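You operate a simulated robot arm through the tools that you are given. There is no shell and no other tool.

You are at the controls of a simulated robot arm. One attempt, no reset.

JOB
Roll a test strip on to the docked number pad and weigh it down.
Fine: open the clamp; black tab strip across the keys, pressed down till it sticks, the black roller run on it, roller back on the bench, steel gauge block stood on the strip. Set down upright: steel gauge block.

The check looks at the end state, three seconds after you hand in, the way a careful person would. Anything else that was tipped, shoved, dropped, spilled or broken makes it a failure.

ROBOT AND FRAMES
A 7-joint arm with a two-finger parallel gripper, fixed in place. Base frame: the origin is at the foot of the arm, x ahead of it, y to its left, z up; the work surface is at about z = 0.81. Lengths are in m, angles in degrees, forces in N, time in s.
With the tool pointing down near the work surface it reaches from about 0.3 to 0.7 m from the base axis. Its first joint turns from -66.0 to 66.0 degrees. Payload 1.57 kg.
The TCP is the grasp point between the finger pads, 0.03 m short of the fingertips. In the tool frame z runs along the fingers and y along their closing line. Largest opening 0.11 m; finger width 0.024, thickness 0.012; the body of the gripper, 0.048 by 0.112 m, starts 0.078 m behind the TCP.
Orientation is told as [roll, pitch, yaw] about the base's x, y, z axes, in that order, counted from this pose: with the fingers straight down and closing along the base's y, the tool's x points along the base's -x, its y along +y and its z along -z.

CONTROLS
- The arm moves only by the tool jog_arm. Its argument "moves" is a list of rows, each an object of numbers (a shift or turn left out is 0, a gripper value left out holds the last): "wx", "wy", "wz": the turn, a rotation vector about the base's x, y, z in degrees; "tx", "ty", "tz": the shift along the base's x, y, z in cm; "grip": the opening, from 0 (shut) to 1 (fully open). In form: [{"wx": .., "wy": .., "wz": .., "tx": .., "ty": .., "tz": .., "grip": ..}, ...]. A call has 1 to 20 rows; each row shifts and turns the commanded pose from where the row before left it. Each row takes 0.2 s and may step no farther than 0.05 m and 8.6 degrees from the row before; otherwise, or with a gripper value out of range, the whole call is refused. A pose out of reach is approached as far as the arm can. The call stops where the force on the tool passes 60 N (or 10 N more than at its start, if that is more) or the arm is blocked; 0.2 s more then pass. The fingers move at their own pace (about 0.108 m/s each) and stop on an object; they squeeze with about 41 N. The grip force told is the motor's: it shows also when the fingers shut on nothing. Time passes only in rows, and 0.2 s behind the last, so rows that do not move let the fingers close. It gives the time, the measured TCP pose, the force on the tool (base axes), the opening and the grip force at its end, in the units of the frame above (readings bear some noise), with the torque about the TCP (base axes, N m) and any sound that the robot's microphone picked up.
- Cameras (640 x 400 px; columns grow to the right, rows downward): "scene" is fixed at [0.1536, -0.38, 1.381]; the picture's right is [0.79, -0.62, 0.00], its down [-0.50, -0.64, -0.58] and it looks along [0.36, 0.45, -0.82] (base axes); focal length 214 px, centre (320, 200). "wrist" rides on the gripper at [0.07, 0.016, -0.141] in the tool frame; the picture's right is [-0.23, 0.97, 0.00], its down [-0.86, -0.20, -0.48] and it looks along [-0.47, -0.11, 0.88] (tool axes); focal length 222 px, centre (320, 200). There is no depth. A picture from a camera that has moved, and an enlarged one, comes with that camera's place and axes in the base frame and with its lens. The place of the scene camera against the robot may be out by one fixed shift of up to 0.025 m in any direction.
- camera(camera): a new picture of that camera. The clock stands still meanwhile.
- inspect(camera, box): a new picture of the part [left, top, right, bottom] of that camera's present view, enlarged. The clock stands still meanwhile.
- close_job(): hands the job in; it is judged then, once.

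Nothing tells you positions but the pictures and the camera data. Unless the task says otherwise, let go and move clear before handing in.

The tools are called as name(argument=value, ...) on one line, values as JSON. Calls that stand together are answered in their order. jog_arm: Moves the arm, as the interface text tells. Its arguments: {"type":"object","properties":{"moves":{"type":"array"}},"required":["moves"]} The other tools are called the same way: camera (camera) takes a picture; inspect (camera, box) takes an enlarged picture of a part of a camera's view; close_job () hands the job in.

At the start:

```text
t: 0.0
tool_pos: [0.3664, -0.1072, 1.1562]
ee_rot: [0.0, 0.0, 0.0]
wrist_force: [0.7, -0.6, 0.1]
torque: [-0.04, 0.03, 0.0]
finger_gap: 0.1099
grasp_force: 0.1
```

scene: 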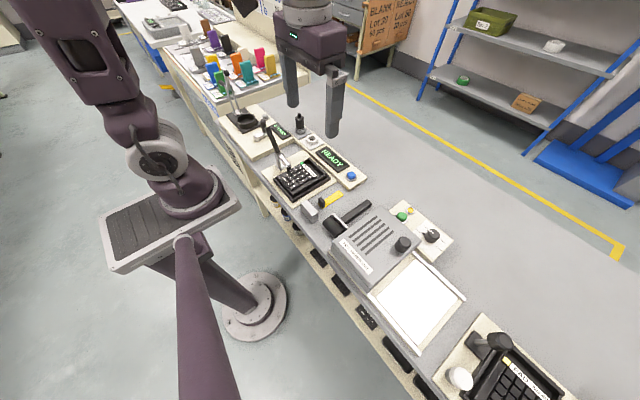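
wrist: 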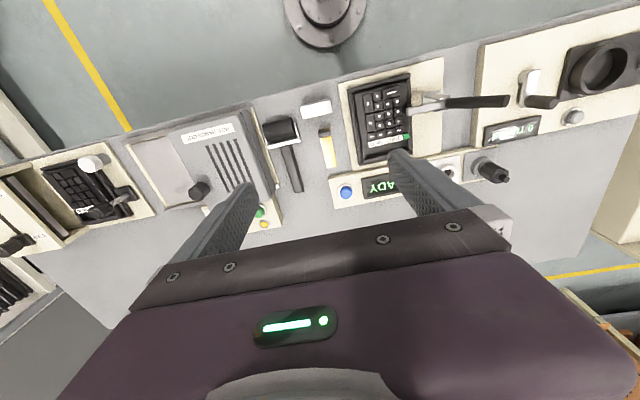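

I see a bench with a docked number pad, a toggle-type clamp with a black handle, a roller with a black handle, a yellow strip item and a steel block. I'll take enlarged pictures before moving.

inspect(camera="scene", box=[220, 90, 380, 190])

inspect(camera="scene", box=[280, 150, 440, 250])

inspect(camera="wrist", box=[240, 60, 400, 160])

inspect(camera="wrist", box=[320, 50, 540, 210])

inspect(camera="wrist", box=[0, 60, 280, 260])

inspect(camera="scene", box=[400, 280, 580, 400])

```text
4.00 times, centred on (300, 140) of scene
camera zoom: at [0.1536, -0.38, 1.381], right [0.79, -0.62, 0.0], down [-0.5, -0.64, -0.58], along [0.36, 0.45, -0.82], focal length 858 px, centre (400, 440)
```

zoom: 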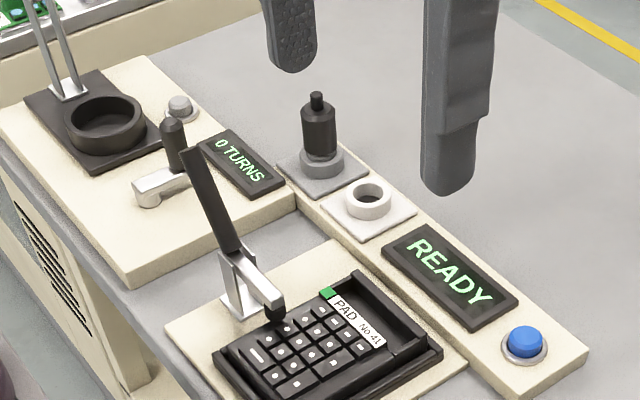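

```text
4.00 times, centred on (360, 200) of scene
camera zoom: at [0.1536, -0.38, 1.381], right [0.79, -0.62, 0.0], down [-0.5, -0.64, -0.58], along [0.36, 0.45, -0.82], focal length 858 px, centre (160, 200)
```

zoom: 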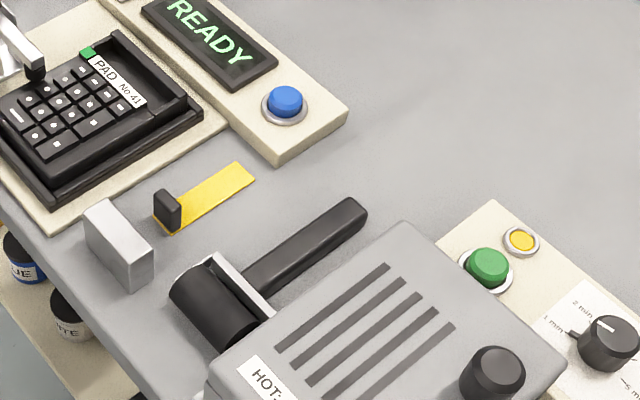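

```text
4.00 times, centred on (320, 110) of wrist
camera zoom: at [0.2965, -0.0911, 1.2975], right [0.23, 0.97, 0.0], down [0.86, -0.2, 0.48], along [0.47, -0.11, -0.88], focal length 888 px, centre (320, 560)
```

zoom: 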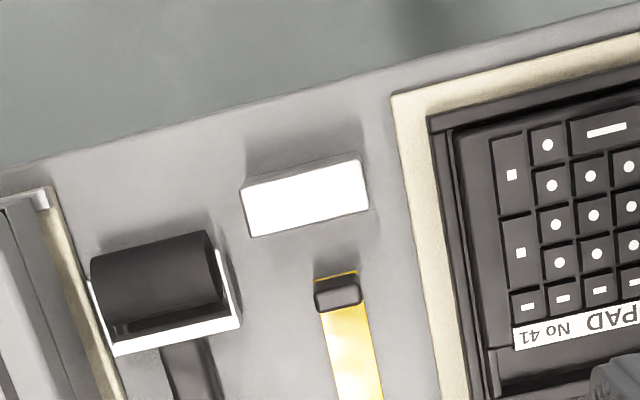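

```text
2.50 times, centred on (430, 130) of wrist
camera zoom: at [0.2965, -0.0911, 1.2975], right [0.23, 0.97, 0.0], down [0.86, -0.2, 0.48], along [0.47, -0.11, -0.88], focal length 555 px, centre (45, 375)
```

zoom: 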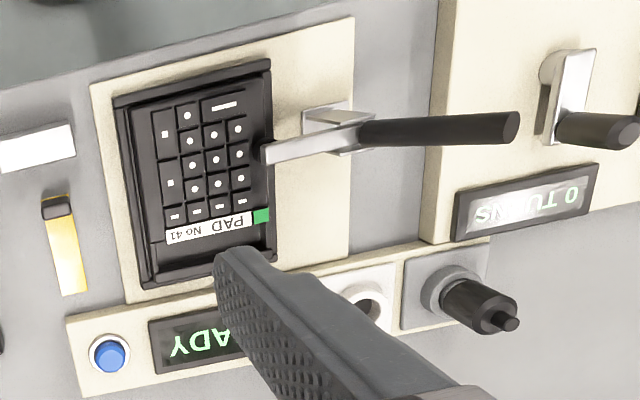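

```text
2.00 times, centred on (140, 160) of wrist
camera zoom: at [0.2965, -0.0911, 1.2975], right [0.23, 0.97, 0.0], down [0.86, -0.2, 0.48], along [0.47, -0.11, -0.88], focal length 444 px, centre (680, 280)
```

zoom: 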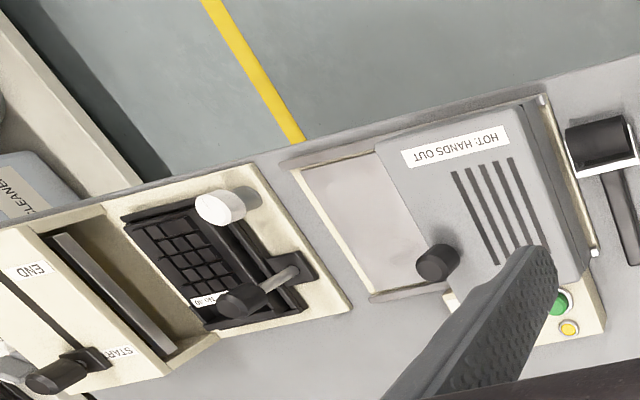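

```text
3.33 times, centred on (490, 340) of scene
camera zoom: at [0.1536, -0.38, 1.381], right [0.79, -0.62, 0.0], down [-0.5, -0.64, -0.58], along [0.36, 0.45, -0.82], focal length 715 px, centre (-247, -267)
```

zoom: 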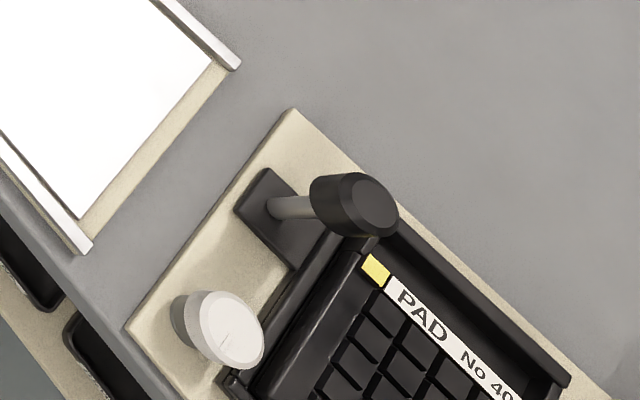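

The toggle clamp is on PAD No 41. The strip is the yellow film with a black tab, at about (0.40, -0.105), and the gauge block is at about (0.344, -0.11). The roller lies to the right of the block. I'll move in to look at the clamp.

jog_arm(moves=[{"tx": -2, "ty": 4, "tz": -2}, {"tx": -2, "ty": 4, "tz": -2}, {"ty": 4, "tz": -2}, {"tz": 0}])

camera(camera="wrist")

camera(camera="scene")

```text
t: 1.0
tool_pos: [0.3249, 0.0133, 1.0959]
ee_rot: [0.0, 0.1, -0.1]
wrist_force: [-0.4, -0.6, -0.6]
torque: [-0.02, 0.0, 0.0]
finger_gap: 0.1101
grasp_force: 0.1
```

```text
taken
camera wrist: at [0.2554, 0.0291, 1.2374], right [0.23, 0.97, 0.0], down [0.85, -0.2, 0.48], along [0.47, -0.11, -0.88], focal length 222 px, centre (320, 200)
```

wrist: 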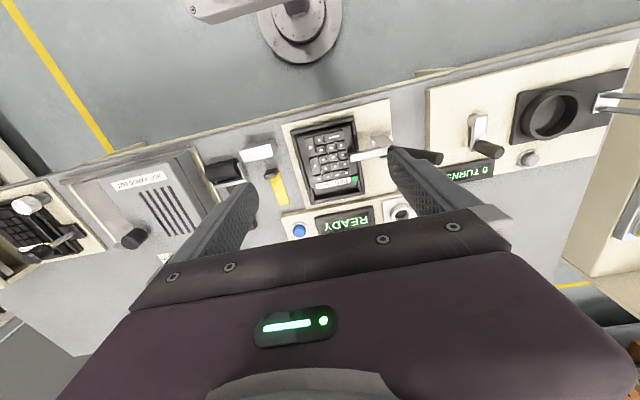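

```text
taken
```

scene: 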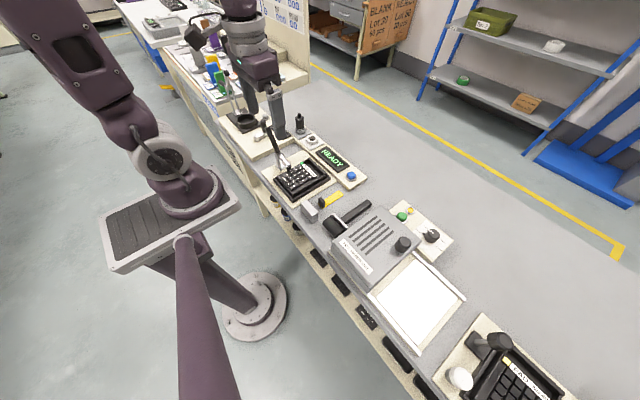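

The handle is partly hidden behind a finger. I'll shift left and tilt the wrist to get a more level side view of the clamp.

jog_arm(moves=[{"ty": 3, "wy": -8}, {"ty": 3, "wy": -8}, {"ty": 1, "wy": -8}, {"wy": -8}, {}])

camera(camera="wrist")

```text
t: 2.2
tool_pos: [0.3253, 0.0809, 1.0967]
ee_rot: [-0.1, -32.2, 0.2]
wrist_force: [-0.3, 0.7, -0.3]
torque: [-0.02, 0.01, 0.02]
finger_gap: 0.11
grasp_force: 0.1
```

```text
taken
camera wrist: at [0.1907, 0.098, 1.1791], right [0.19, 0.97, 0.12], down [0.47, -0.2, 0.86], along [0.86, -0.11, -0.5], focal length 222 px, centre (320, 200)
```

wrist: 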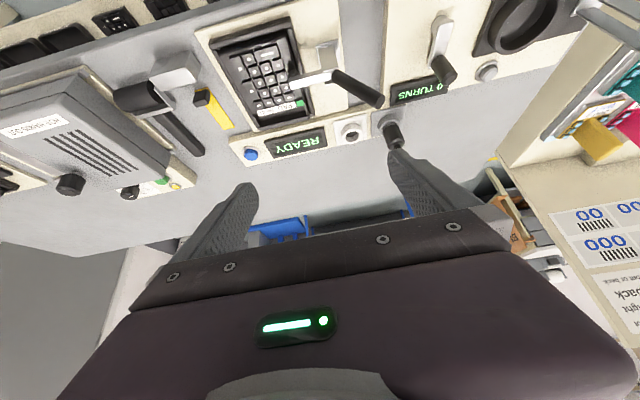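

The picture is upside-down (its "down" is the base's up). I'll zoom in on the clamp.

inspect(camera="wrist", box=[190, 10, 400, 150])

inspect(camera="wrist", box=[80, 50, 260, 170])

```text
2.86 times, centred on (295, 80) of wrist
camera zoom: at [0.1907, 0.098, 1.1791], right [0.19, 0.97, 0.12], down [0.47, -0.2, 0.86], along [0.86, -0.11, -0.5], focal length 635 px, centre (391, 543)
```

zoom: 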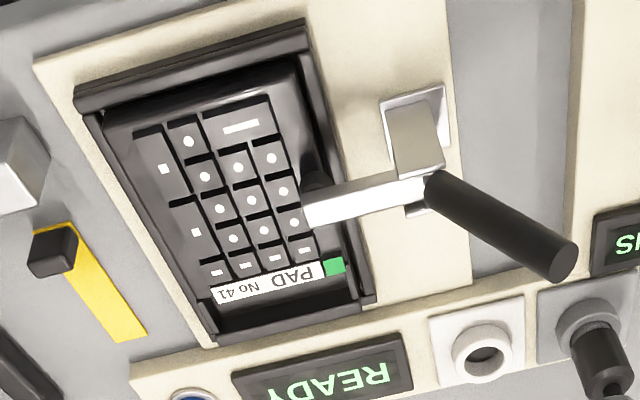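

```text
3.33 times, centred on (170, 110) of wrist
camera zoom: at [0.1907, 0.098, 1.1791], right [0.19, 0.97, 0.12], down [0.47, -0.2, 0.86], along [0.86, -0.11, -0.5], focal length 740 px, centre (820, 500)
```

zoom: 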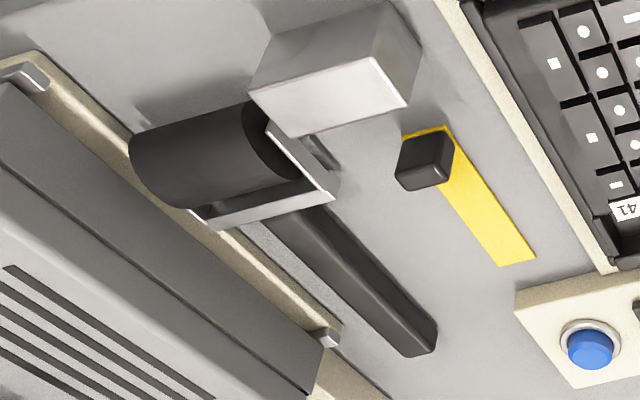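

From two views, the clamp handle runs from its pivot at about (0.386, 0.12, 0.867) to its end at about (0.387, 0.166, 0.945), with the bar level and reaching to -y onto the pad. Swinging the handle back towards +y should raise the bar. I'll shut the fingers and come in on the -y side of the handle.

jog_arm(moves=[{"wy": 8, "grip": 0}, {"wy": 8}, {"wy": 8}, {"wy": 8}, {"tx": 3, "ty": 2}, {"tx": 3.1, "ty": 1}, {"tz": -4}, {"tz": -4}, {"tz": -3}, {}])

camera(camera="wrist")

inspect(camera="scene", box=[220, 90, 380, 190])

```text
t: 4.4
tool_pos: [0.3877, 0.1144, 0.9872]
ee_rot: [0.0, 0.1, 0.0]
wrist_force: [0.3, 0.3, 0.0]
torque: [0.01, 0.0, -0.03]
finger_gap: 0.0
grasp_force: 21.9
```

```text
taken
camera wrist: at [0.3181, 0.13, 1.128], right [0.23, 0.97, 0.0], down [0.86, -0.2, 0.48], along [0.47, -0.11, -0.88], focal length 222 px, centre (320, 200)
```

wrist: 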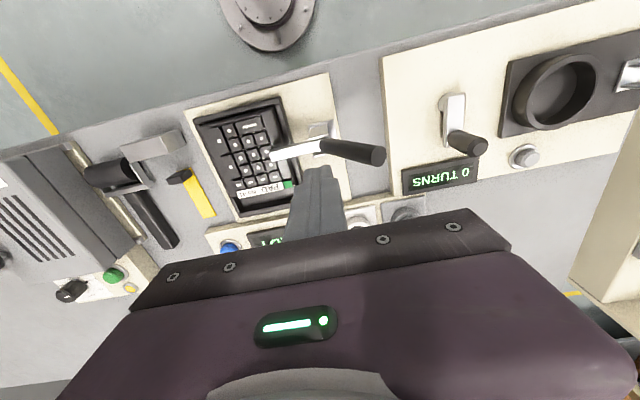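

```text
4.00 times, centred on (300, 140) of scene
camera zoom: at [0.1536, -0.38, 1.381], right [0.79, -0.62, 0.0], down [-0.5, -0.64, -0.58], along [0.36, 0.45, -0.82], focal length 858 px, centre (400, 440)
```

zoom: 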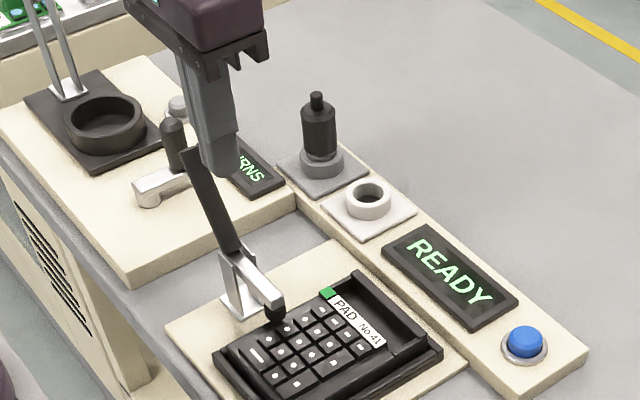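

Fingers are in line with the handle at x≈0.387. I'll go down beside it and push gently towards +y.

jog_arm(moves=[{"tz": -2}, {"tz": -1.4}, {"ty": 1}, {"ty": 1}, {"ty": 1, "tz": -0.4}, {}])

camera(camera="wrist")

```text
t: 5.8
tool_pos: [0.387, 0.1431, 0.9483]
ee_rot: [0.0, 0.1, 0.0]
wrist_force: [-0.1, -0.4, -0.7]
torque: [0.02, -0.01, 0.02]
finger_gap: 0.0
grasp_force: 21.2
```

```text
taken
camera wrist: at [0.318, 0.1586, 1.0891], right [0.23, 0.97, 0.0], down [0.85, -0.2, 0.48], along [0.47, -0.11, -0.88], focal length 222 px, centre (320, 200)
```

wrist: 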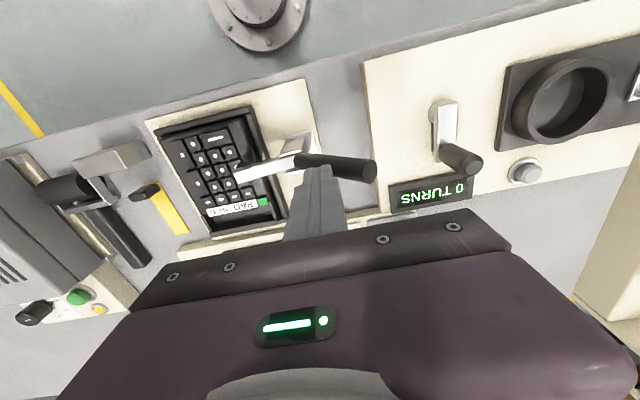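

inspect(camera="wrist", box=[220, 100, 400, 220])

inspect(camera="scene", box=[240, 90, 340, 200])

```text
3.33 times, centred on (310, 160) of wrist
camera zoom: at [0.318, 0.1586, 1.0891], right [0.23, 0.97, 0.0], down [0.85, -0.2, 0.48], along [0.47, -0.11, -0.88], focal length 740 px, centre (353, 333)
```

zoom: 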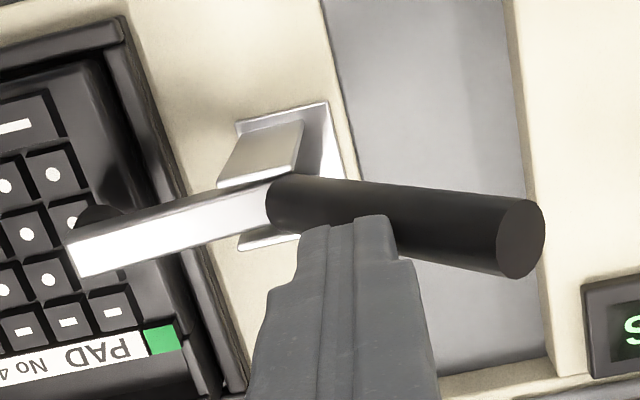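

```text
3.64 times, centred on (290, 145) of scene
camera zoom: at [0.1536, -0.38, 1.381], right [0.79, -0.62, 0.0], down [-0.5, -0.64, -0.58], along [0.36, 0.45, -0.82], focal length 780 px, centre (429, 400)
```

zoom: 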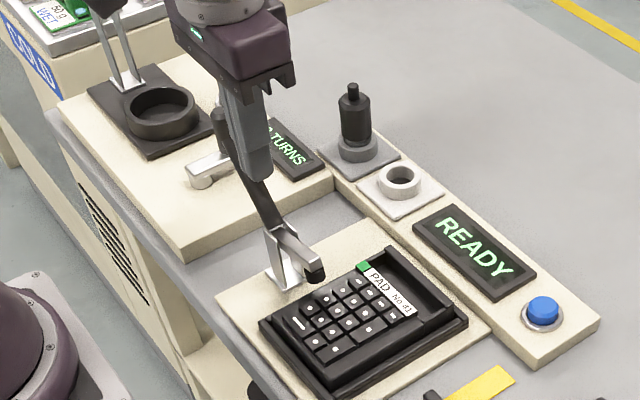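

The handle swings back and the bar lifts with little force. I'll continue along the arc.

jog_arm(moves=[{"ty": 0.7, "tz": -0.7}, {"ty": 0.6, "tz": -0.8}, {"ty": 0.5, "tz": -0.8}, {"ty": 0.4, "tz": -0.8}, {"ty": 0.2, "tz": -0.8}, {}])

inspect(camera="wrist", box=[180, 80, 420, 230])

inspect(camera="scene", box=[240, 90, 340, 200])

```text
t: 7.2
tool_pos: [0.3864, 0.1667, 0.9092]
ee_rot: [0.1, 0.0, 0.1]
wrist_force: [-0.3, 0.3, 0.6]
torque: [0.01, -0.02, 0.0]
finger_gap: 0.0
grasp_force: 21.8
```

```text
2.67 times, centred on (300, 155) of wrist
camera zoom: at [0.3173, 0.1829, 1.0502], right [0.23, 0.97, 0.0], down [0.85, -0.2, 0.48], along [0.47, -0.11, -0.88], focal length 592 px, centre (373, 320)
```

zoom: 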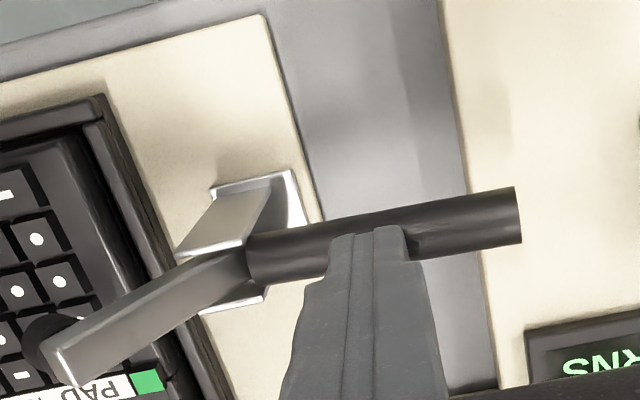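

```text
3.64 times, centred on (290, 145) of scene
camera zoom: at [0.1536, -0.38, 1.381], right [0.79, -0.62, 0.0], down [-0.5, -0.64, -0.58], along [0.36, 0.45, -0.82], focal length 780 px, centre (429, 400)
```

zoom: 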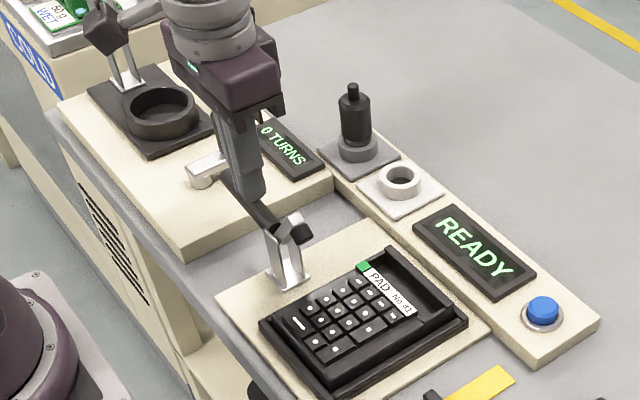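

jog_arm(moves=[{"tz": -0.7}, {"tz": -0.7}, {"tz": -0.6, "ty": -0.2}, {"tz": -0.5, "ty": -0.2}, {}])

inspect(camera="wrist", box=[180, 80, 420, 230])

inspect(camera="scene", box=[240, 90, 340, 200])

```text
t: 8.0
tool_pos: [0.3871, 0.1674, 0.8933]
ee_rot: [0.0, -0.3, 0.2]
wrist_force: [-10.4, -2.0, 40.0]
torque: [-0.42, 0.42, -0.08]
finger_gap: 0.0001
grasp_force: 21.8
stopped in row 3: the force on the tool passed its limit at 82 N (the readings are from after the stop); the commanded pose is now the measured one
```

```text
2.67 times, centred on (300, 155) of wrist
camera zoom: at [0.3167, 0.183, 1.0342], right [0.22, 0.97, 0.0], down [0.85, -0.2, 0.48], along [0.47, -0.11, -0.88], focal length 592 px, centre (373, 320)
```

zoom: 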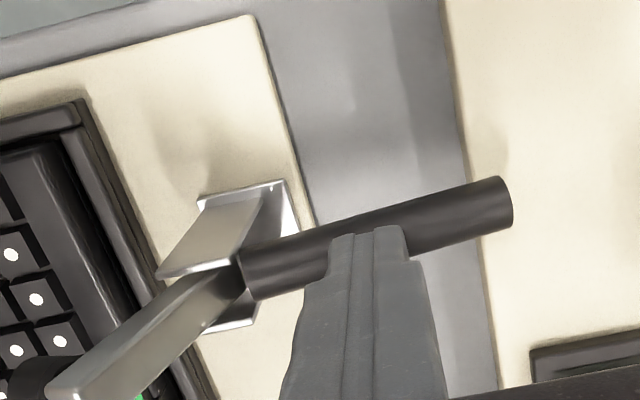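

```text
3.64 times, centred on (290, 145) of scene
camera zoom: at [0.1529, -0.3802, 1.381], right [0.79, -0.62, 0.0], down [-0.5, -0.64, -0.58], along [0.36, 0.45, -0.82], focal length 780 px, centre (429, 400)
```

zoom: 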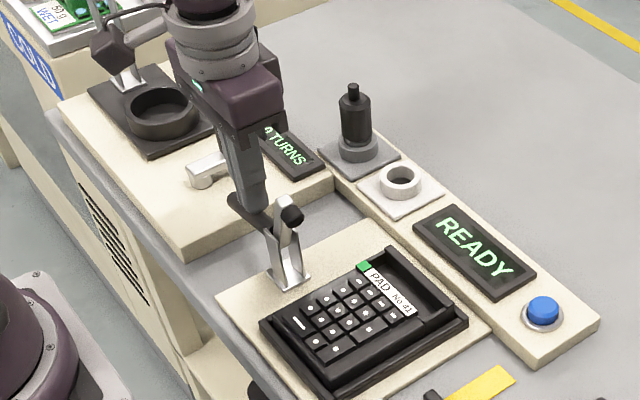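

The lever has reached its stop with the bar raised. I'll lift off gently and see whether it stays open.

jog_arm(moves=[{"tz": 1}, {"tz": 3}, {"tz": 4}, {"tz": 4, "tx": -2}, {"tz": 3, "ty": -4, "tx": -3, "grip": 1}, {"ty": -5}, {"ty": -3}, {}])

camera(camera="wrist")

inspect(camera="scene", box=[240, 90, 340, 200])

```text
refused: row 5 steps farther than a row can; nothing moved
```

```text
taken
camera wrist: at [0.3167, 0.183, 1.0342], right [0.22, 0.97, 0.0], down [0.85, -0.2, 0.48], along [0.47, -0.11, -0.88], focal length 222 px, centre (320, 200)
```

wrist: 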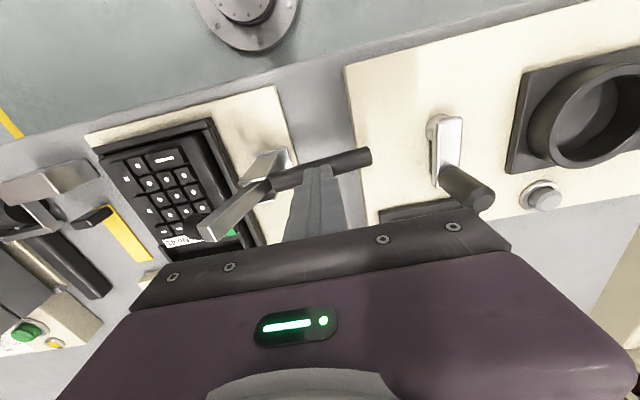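

```text
3.64 times, centred on (290, 145) of scene
camera zoom: at [0.1529, -0.3802, 1.381], right [0.79, -0.62, 0.0], down [-0.5, -0.64, -0.58], along [0.36, 0.45, -0.82], focal length 780 px, centre (429, 400)
```

zoom: 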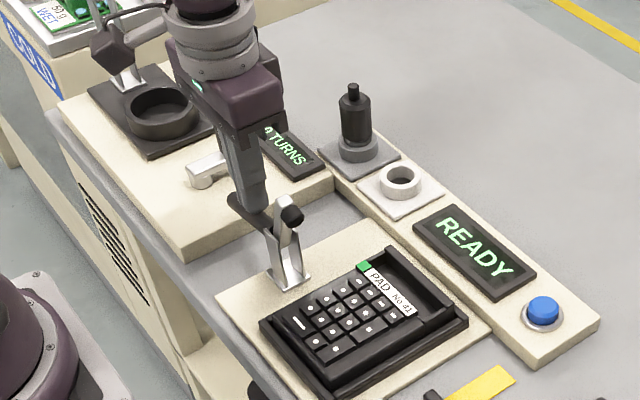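

jog_arm(moves=[{"tz": 1}, {"tz": 3}, {"tz": 4}, {"tz": 4, "tx": -2}, {"tz": 2, "ty": -3, "tx": -3}, {"ty": -5, "grip": 1}, {"ty": -4}, {}])

camera(camera="wrist")

inspect(camera="scene", box=[240, 90, 340, 200])

```text
t: 9.8
tool_pos: [0.3378, 0.0449, 1.0342]
ee_rot: [0.1, -0.1, 0.1]
wrist_force: [0.4, 0.4, 0.6]
torque: [-0.01, 0.02, 0.01]
finger_gap: 0.11
grasp_force: 0.0
```

```text
taken
camera wrist: at [0.2677, 0.0606, 1.1754], right [0.22, 0.97, 0.0], down [0.85, -0.2, 0.48], along [0.47, -0.11, -0.88], focal length 222 px, centre (320, 200)
```

wrist: 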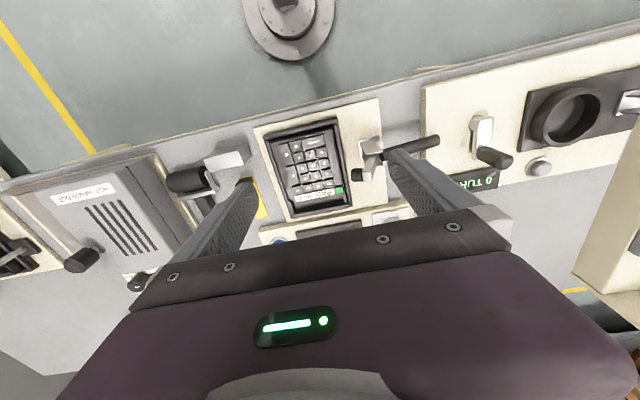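

```text
3.64 times, centred on (290, 145) of scene
camera zoom: at [0.1536, -0.3801, 1.381], right [0.79, -0.62, 0.0], down [-0.5, -0.64, -0.58], along [0.36, 0.45, -0.82], focal length 780 px, centre (429, 400)
```

zoom: 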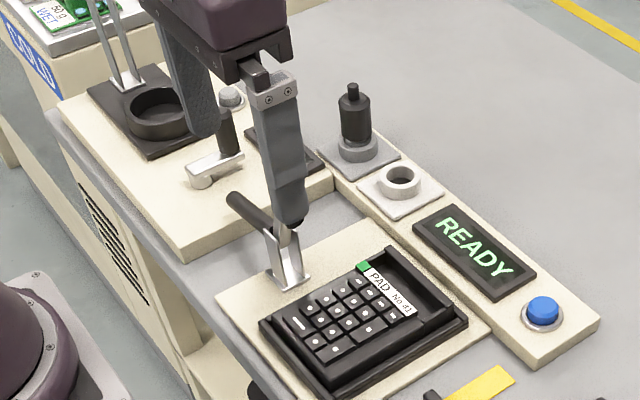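

The clamp stays open. Next a close look at the pad.

jog_arm(moves=[{"ty": -3, "tx": -1.5, "tz": -1}, {"tx": -1.5, "tz": -1, "ty": -2}, {}])

inspect(camera="wrist", box=[230, 60, 430, 190])

camera(camera="wrist")

inspect(camera="scene", box=[260, 140, 350, 210])

```text
t: 10.6
tool_pos: [0.3084, -0.0034, 1.0124]
ee_rot: [0.1, -0.2, 0.1]
wrist_force: [-0.5, 0.1, 1.0]
torque: [0.0, -0.02, -0.01]
finger_gap: 0.1101
grasp_force: 0.0
```

```text
3.08 times, centred on (330, 125) of wrist
camera zoom: at [0.2373, 0.0118, 1.154], right [0.22, 0.97, 0.0], down [0.85, -0.2, 0.48], along [0.47, -0.11, -0.88], focal length 684 px, centre (289, 431)
```

zoom: 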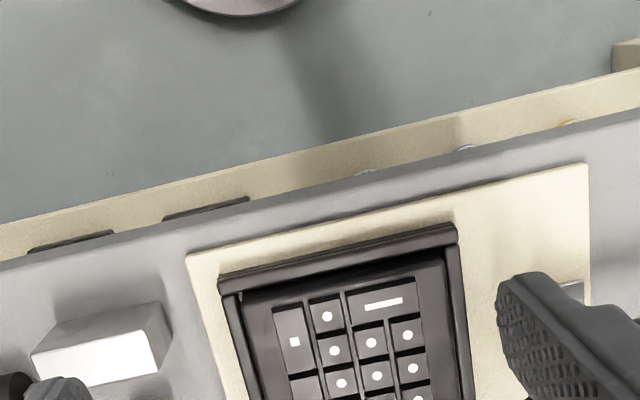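

```text
taken
camera wrist: at [0.2373, 0.0118, 1.154], right [0.22, 0.97, 0.0], down [0.85, -0.2, 0.48], along [0.47, -0.11, -0.88], focal length 222 px, centre (320, 200)
```

wrist: 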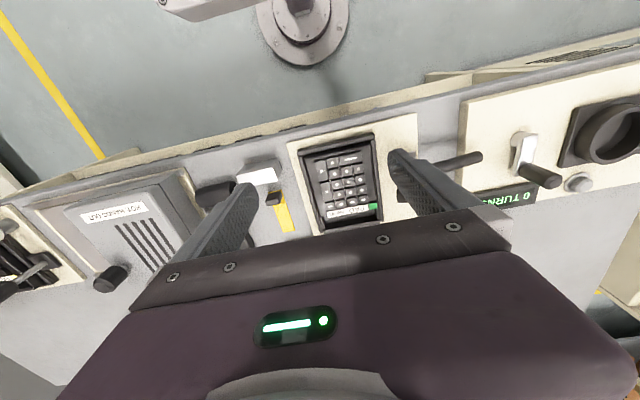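

```text
5.71 times, centred on (305, 175) of scene
camera zoom: at [0.1536, -0.38, 1.381], right [0.79, -0.62, 0.0], down [-0.5, -0.64, -0.58], along [0.36, 0.45, -0.82], focal length 1226 px, centre (406, 343)
```

zoom: 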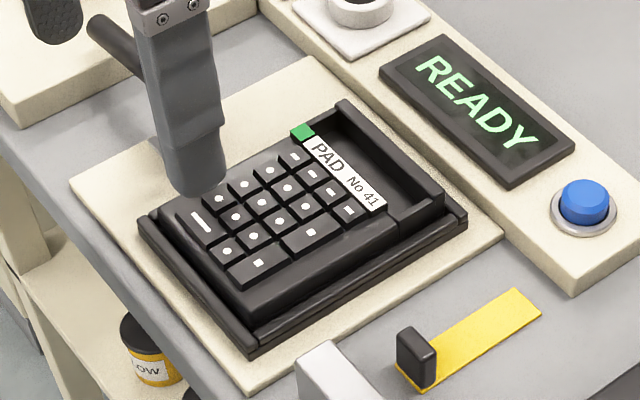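

inspect(camera="wrist", box=[240, 110, 430, 240])

inspect(camera="scene", box=[290, 175, 390, 255])

```text
3.08 times, centred on (335, 175) of wrist
camera zoom: at [0.2373, 0.0118, 1.154], right [0.22, 0.97, 0.0], down [0.85, -0.2, 0.48], along [0.47, -0.11, -0.88], focal length 684 px, centre (274, 277)
```

zoom: 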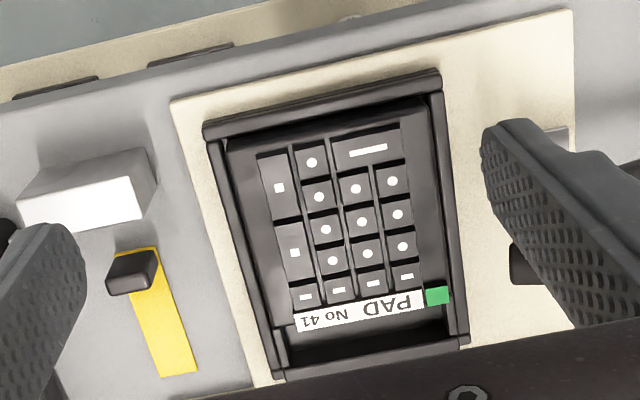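

```text
5.00 times, centred on (340, 215) of scene
camera zoom: at [0.1536, -0.38, 1.381], right [0.79, -0.62, 0.0], down [-0.5, -0.64, -0.58], along [0.36, 0.45, -0.82], focal length 1072 px, centre (220, 125)
```

zoom: 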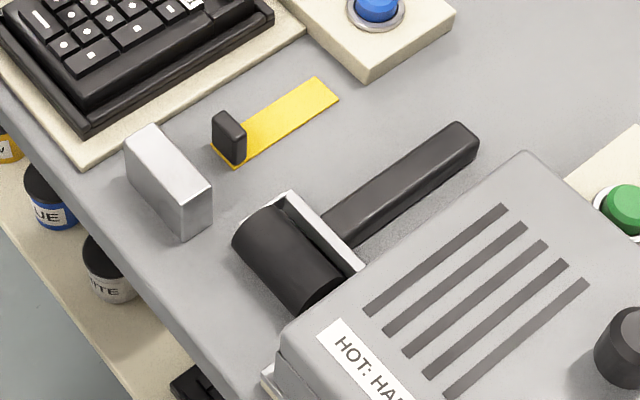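

The pad's keys span about x 0.343–0.432 and y -0.022–0.049, with the key tops at z≈0.831. The strip is about 87 × 22 mm with its tab at the near end, so I'll lay it along the middle of the keys. First I'll go and look at the strip up close.

jog_arm(moves=[{"ty": -4, "tx": 1}, {"ty": -4, "tx": 1, "tz": -1}, {"ty": -2, "tz": -3}, {"tz": -2}, {}])

camera(camera="wrist")

inspect(camera="wrist", box=[240, 90, 400, 250])

```text
t: 11.8
tool_pos: [0.3257, -0.1019, 0.9521]
ee_rot: [0.1, -0.2, 0.2]
wrist_force: [0.2, 0.2, 0.5]
torque: [0.02, 0.0, -0.01]
finger_gap: 0.1099
grasp_force: 0.1
```

```text
taken
camera wrist: at [0.2556, -0.0864, 1.0938], right [0.22, 0.97, 0.0], down [0.85, -0.2, 0.48], along [0.47, -0.11, -0.88], focal length 222 px, centre (320, 200)
```

wrist: 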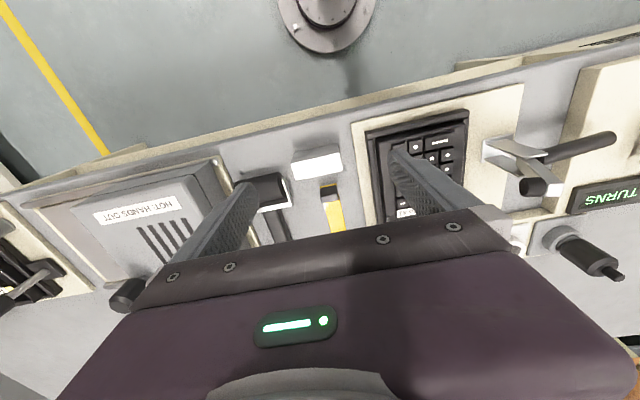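

```text
2.50 times, centred on (320, 170) of wrist
camera zoom: at [0.2556, -0.0864, 1.0938], right [0.22, 0.97, 0.0], down [0.85, -0.2, 0.48], along [0.47, -0.11, -0.88], focal length 555 px, centre (320, 275)
```

zoom: 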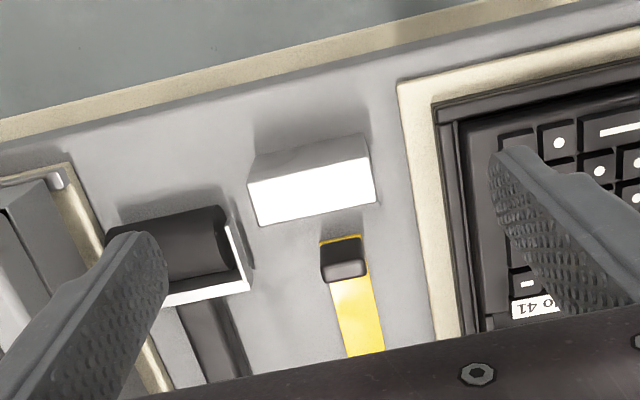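

The strip runs from about (0.386, -0.105) to (0.467, -0.106), with the tab centred at (0.396, -0.105) and its top at z≈0.827. I'll narrow the fingers and come down over the tab.

jog_arm(moves=[{"tx": 3.5, "ty": -0.15, "grip": 0.45}, {"tx": 3.5, "ty": -0.15}, {"tz": -3}, {"tz": -3}, {}])

camera(camera="wrist")

inspect(camera="scene", box=[290, 150, 390, 250])

```text
t: 13.0
tool_pos: [0.3972, -0.106, 0.8907]
ee_rot: [0.0, -0.2, 0.1]
wrist_force: [-0.2, -0.5, -0.3]
torque: [0.04, -0.03, -0.03]
finger_gap: 0.0495
grasp_force: 0.0
```

```text
taken
camera wrist: at [0.3269, -0.0906, 1.0332], right [0.23, 0.97, 0.0], down [0.85, -0.2, 0.48], along [0.47, -0.11, -0.88], focal length 222 px, centre (320, 200)
```

wrist: 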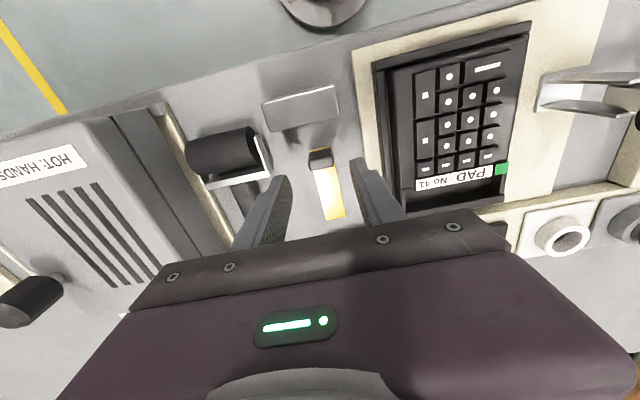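

```text
4.00 times, centred on (340, 200) of scene
camera zoom: at [0.1536, -0.38, 1.381], right [0.79, -0.62, 0.0], down [-0.5, -0.64, -0.58], along [0.36, 0.45, -0.82], focal length 858 px, centre (240, 200)
```

zoom: 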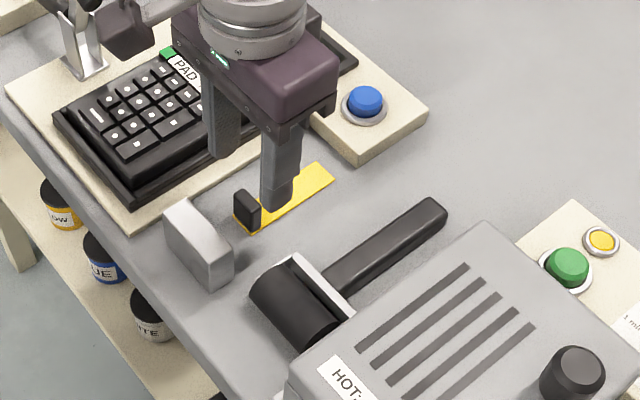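

inspect(camera="wrist", box=[240, 80, 400, 230])

inspect(camera="wrist", box=[340, 10, 560, 230])

inspect(camera="wrist", box=[170, 70, 350, 230])

```text
2.67 times, centred on (320, 155) of wrist
camera zoom: at [0.3269, -0.0906, 1.0332], right [0.23, 0.97, 0.0], down [0.85, -0.2, 0.48], along [0.47, -0.11, -0.88], focal length 592 px, centre (320, 320)
```

zoom: 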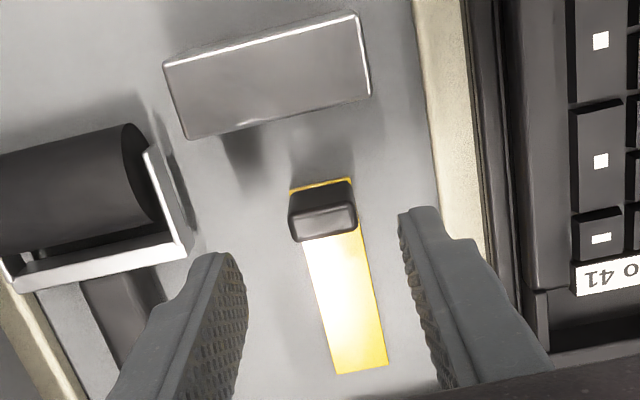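

```text
1.82 times, centred on (450, 120) of wrist
camera zoom: at [0.3269, -0.0906, 1.0332], right [0.23, 0.97, 0.0], down [0.85, -0.2, 0.48], along [0.47, -0.11, -0.88], focal length 404 px, centre (84, 346)
```

zoom: 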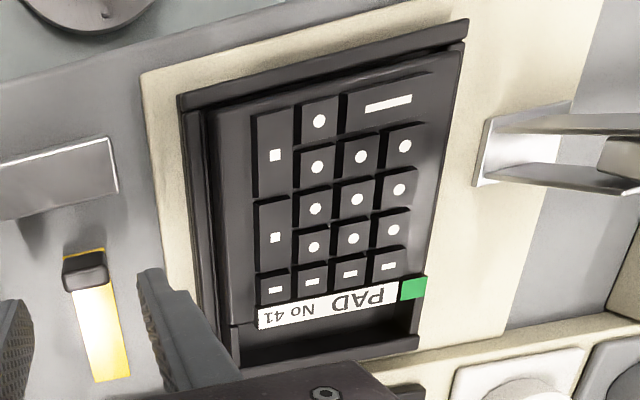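

```text
2.50 times, centred on (260, 150) of wrist
camera zoom: at [0.3269, -0.0906, 1.0332], right [0.23, 0.97, 0.0], down [0.85, -0.2, 0.48], along [0.47, -0.11, -0.88], focal length 555 px, centre (470, 325)
```

zoom: 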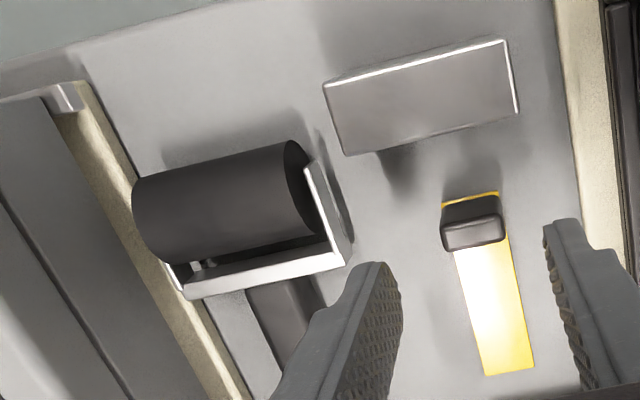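

The tab is centred between the fingers. I'll go down and close on it.

jog_arm(moves=[{"tz": -2, "ty": 0.08}, {"tz": -1.5}, {"tz": -0.9}, {"grip": 0.1}, {"grip": 0.1}, {"grip": 0.1}, {}])

inspect(camera="wrist", box=[240, 80, 400, 230])

```text
t: 14.6
tool_pos: [0.3967, -0.1058, 0.8479]
ee_rot: [0.2, -0.3, 0.1]
wrist_force: [-0.4, 0.5, 0.4]
torque: [-0.04, -0.01, 0.0]
finger_gap: 0.0234
grasp_force: 35.4
```

```text
2.67 times, centred on (320, 155) of wrist
camera zoom: at [0.3274, -0.0899, 0.989], right [0.23, 0.97, 0.0], down [0.85, -0.2, 0.48], along [0.47, -0.11, -0.88], focal length 592 px, centre (320, 320)
```

zoom: 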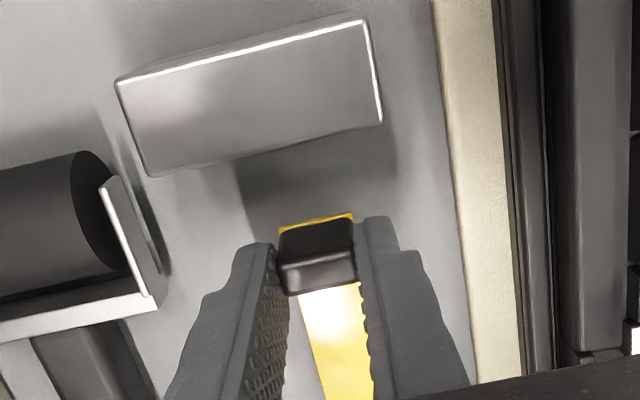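

I have the tab (gap 23.4 mm). I'll lift and check that the strip comes level.

jog_arm(moves=[{"tz": 1}, {"tz": 2.5}, {"tz": 3}, {"tz": 2}, {}])

camera(camera="wrist")

inspect(camera="scene", box=[270, 130, 390, 230])

```text
t: 15.8
tool_pos: [0.3984, -0.1035, 0.9319]
ee_rot: [0.0, -0.1, 0.1]
wrist_force: [-0.4, 0.4, -0.4]
torque: [-0.02, 0.0, -0.02]
finger_gap: 0.0231
grasp_force: 35.4
```

```text
taken
camera wrist: at [0.3279, -0.088, 1.0737], right [0.23, 0.97, 0.0], down [0.85, -0.2, 0.48], along [0.47, -0.11, -0.88], focal length 222 px, centre (320, 200)
```

wrist: 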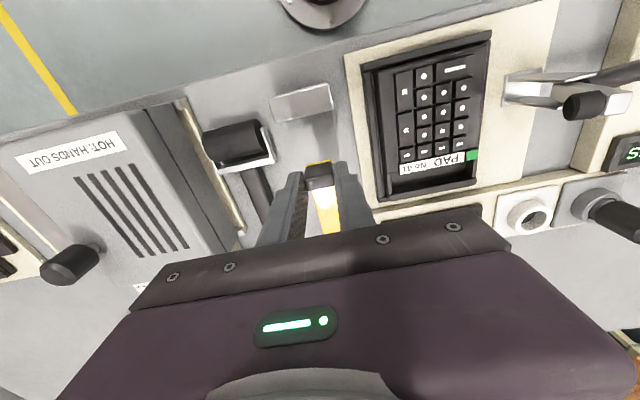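

```text
4.00 times, centred on (330, 180) of scene
camera zoom: at [0.1536, -0.38, 1.381], right [0.79, -0.62, 0.0], down [-0.5, -0.64, -0.58], along [0.36, 0.45, -0.82], focal length 858 px, centre (280, 280)
```

zoom: 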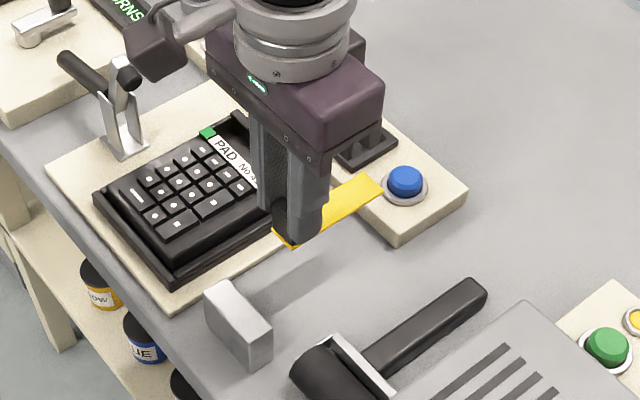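

The strip is held level. Now over the pad, aiming the strip's centre at about (0.383, 0.0138).

jog_arm(moves=[{"ty": 4, "tx": -1.7}, {"ty": 4, "tx": -1.7}, {"ty": 3.65, "tx": -1.57}, {}, {"tz": -2}, {"tz": -1.5}, {}])

camera(camera="wrist")

inspect(camera="wrist", box=[220, 80, 440, 230])

inspect(camera="scene", box=[250, 120, 350, 220])

```text
t: 17.4
tool_pos: [0.3478, 0.0129, 0.9001]
ee_rot: [0.0, -0.2, 0.1]
wrist_force: [-0.6, 0.5, 0.8]
torque: [0.0, 0.04, 0.02]
finger_gap: 0.0231
grasp_force: 35.8
```

```text
taken
camera wrist: at [0.2772, 0.0287, 1.0402], right [0.23, 0.97, 0.0], down [0.85, -0.2, 0.48], along [0.47, -0.11, -0.88], focal length 222 px, centre (320, 200)
```

wrist: 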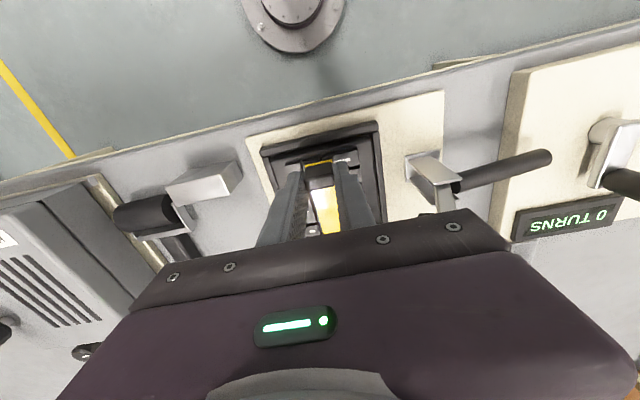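

```text
2.67 times, centred on (330, 155) of wrist
camera zoom: at [0.2772, 0.0287, 1.0402], right [0.23, 0.97, 0.0], down [0.85, -0.2, 0.48], along [0.47, -0.11, -0.88], focal length 592 px, centre (293, 320)
```

zoom: 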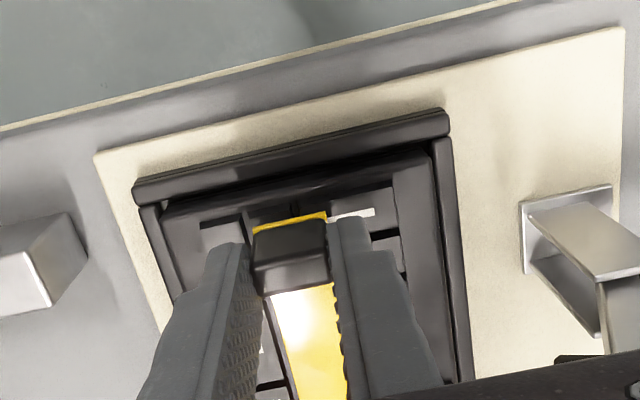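

```text
4.00 times, centred on (300, 170) of scene
camera zoom: at [0.1536, -0.38, 1.381], right [0.79, -0.62, 0.0], down [-0.5, -0.64, -0.58], along [0.36, 0.45, -0.82], focal length 858 px, centre (400, 320)
```

zoom: 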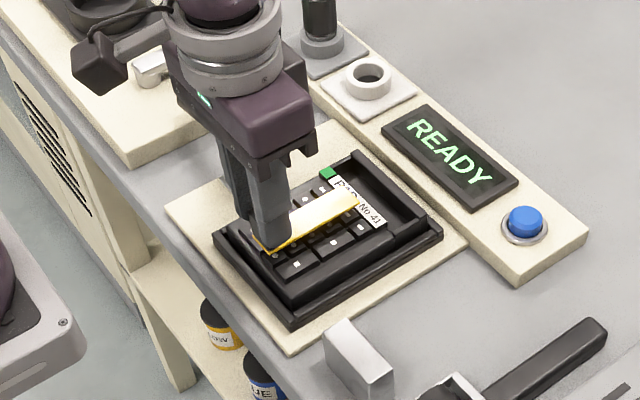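

The strip is lined up over the middle of the keys. I'll lower it slowly until it touches.

jog_arm(moves=[{"tz": -0.8}, {"tz": -0.5}, {"tz": -0.4}, {"tz": -0.3}, {"tz": -0.2}, {}])

inspect(camera="scene", box=[260, 130, 340, 210])

```text
t: 18.8
tool_pos: [0.3482, 0.012, 0.8756]
ee_rot: [0.1, -0.2, 0.1]
wrist_force: [-0.1, 6.2, 30.8]
torque: [0.1, 0.04, 0.05]
finger_gap: 0.0231
grasp_force: 35.9
```

```text
5.00 times, centred on (300, 170) of scene
camera zoom: at [0.1533, -0.3799, 1.3811], right [0.79, -0.62, 0.0], down [-0.5, -0.64, -0.58], along [0.36, 0.45, -0.82], focal length 1072 px, centre (420, 350)
```

zoom: 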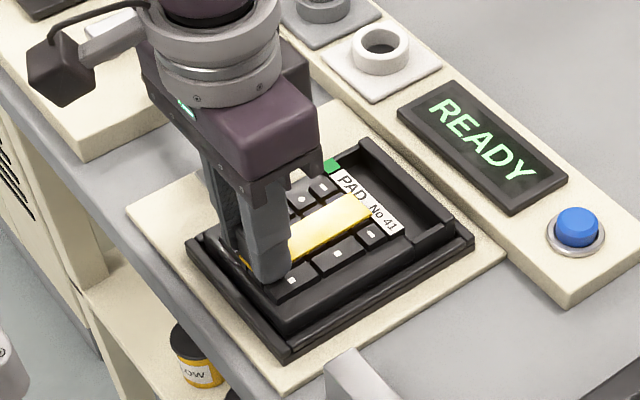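

Contact with about 31 N down. I'll hold the press for about a second before letting go.

jog_arm(moves=[{"tz": -0.1}, {}, {}, {}, {}, {}])

```text
t: 20.2
tool_pos: [0.3484, 0.0114, 0.8741]
ee_rot: [0.1, -0.2, 0.2]
wrist_force: [1.2, 0.4, 21.4]
torque: [-0.02, -0.08, 0.01]
finger_gap: 0.0232
grasp_force: 35.9
```

jog_arm(moves=[{"grip": 0.42}, {}, {"tz": 0.5}, {"tz": 1.5}, {"tz": 3}, {"tz": 3}, {"tx": -2, "tz": 2}, {}])

camera(camera="wrist")

inspect(camera="wrist", box=[240, 80, 420, 230])

inspect(camera="scene", box=[260, 130, 340, 210])

```text
t: 22.0
tool_pos: [0.3256, 0.0124, 0.9751]
ee_rot: [0.1, -0.2, 0.1]
wrist_force: [0.3, -0.2, 0.1]
torque: [0.0, -0.04, 0.01]
finger_gap: 0.0463
grasp_force: 0.1
```

```text
taken
camera wrist: at [0.2563, 0.0277, 1.1171], right [0.23, 0.97, 0.0], down [0.85, -0.2, 0.48], along [0.47, -0.11, -0.88], focal length 222 px, centre (320, 200)
```

wrist: 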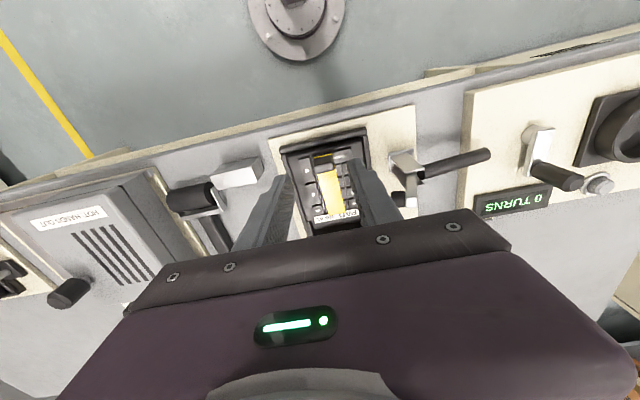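

```text
2.67 times, centred on (330, 155) of wrist
camera zoom: at [0.2563, 0.0277, 1.1171], right [0.23, 0.97, 0.0], down [0.85, -0.2, 0.48], along [0.47, -0.11, -0.88], focal length 592 px, centre (293, 320)
```

zoom: 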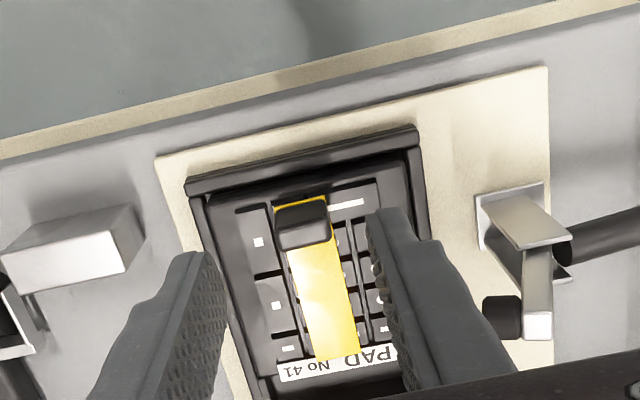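

```text
5.00 times, centred on (300, 170) of scene
camera zoom: at [0.1536, -0.38, 1.381], right [0.79, -0.62, 0.0], down [-0.5, -0.64, -0.58], along [0.36, 0.45, -0.82], focal length 1072 px, centre (420, 350)
```

zoom: 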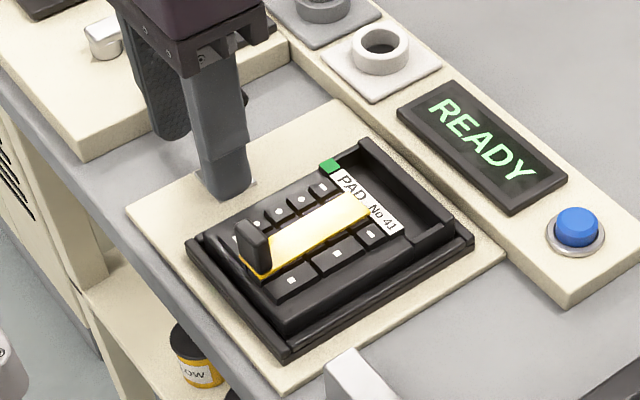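

The strip lies flat on the keys, from x≈0.341 to 0.432 at y≈0.011. To be sure it sticks I'll also press its middle with shut fingertips.

jog_arm(moves=[{"tx": 3, "ty": -0.1, "grip": 0}, {"tx": 3.3}, {"tz": -4}, {"tz": -3}, {"tz": -1.5}, {"tz": -0.8}, {}])

inspect(camera="scene", box=[260, 130, 340, 210])

```text
t: 23.6
tool_pos: [0.3908, 0.0112, 0.8829]
ee_rot: [0.2, -0.3, 0.1]
wrist_force: [-0.1, -0.3, -0.2]
torque: [0.01, 0.01, 0.02]
finger_gap: 0.0
grasp_force: 21.1
```

```text
5.00 times, centred on (300, 170) of scene
camera zoom: at [0.1536, -0.38, 1.381], right [0.79, -0.62, 0.0], down [-0.5, -0.64, -0.58], along [0.36, 0.45, -0.82], focal length 1072 px, centre (420, 350)
```

zoom: 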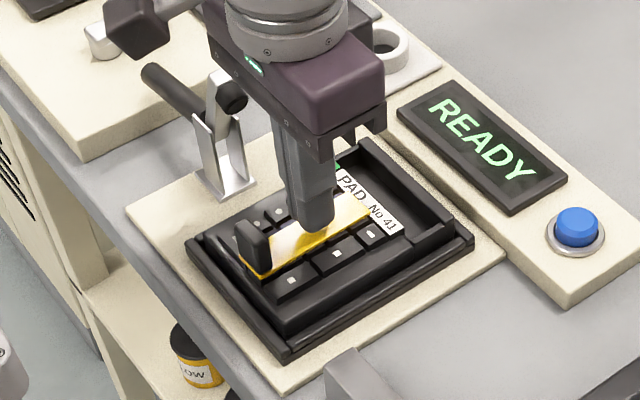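

jog_arm(moves=[{"tz": -0.5}, {"tz": -0.4}, {"tz": -0.2}, {"tz": -0.2}, {"tz": -0.15}, {}])

```text
t: 24.5
tool_pos: [0.3907, 0.0107, 0.8735]
ee_rot: [0.3, -0.4, 0.1]
wrist_force: [-4.7, 0.5, 30.9]
torque: [0.05, 0.25, 0.0]
finger_gap: 0.0
grasp_force: 21.2
stopped in row 4: the force on the tool passed its limit at 68 N (the readings are from after the stop); the commanded pose is now the measured one
```

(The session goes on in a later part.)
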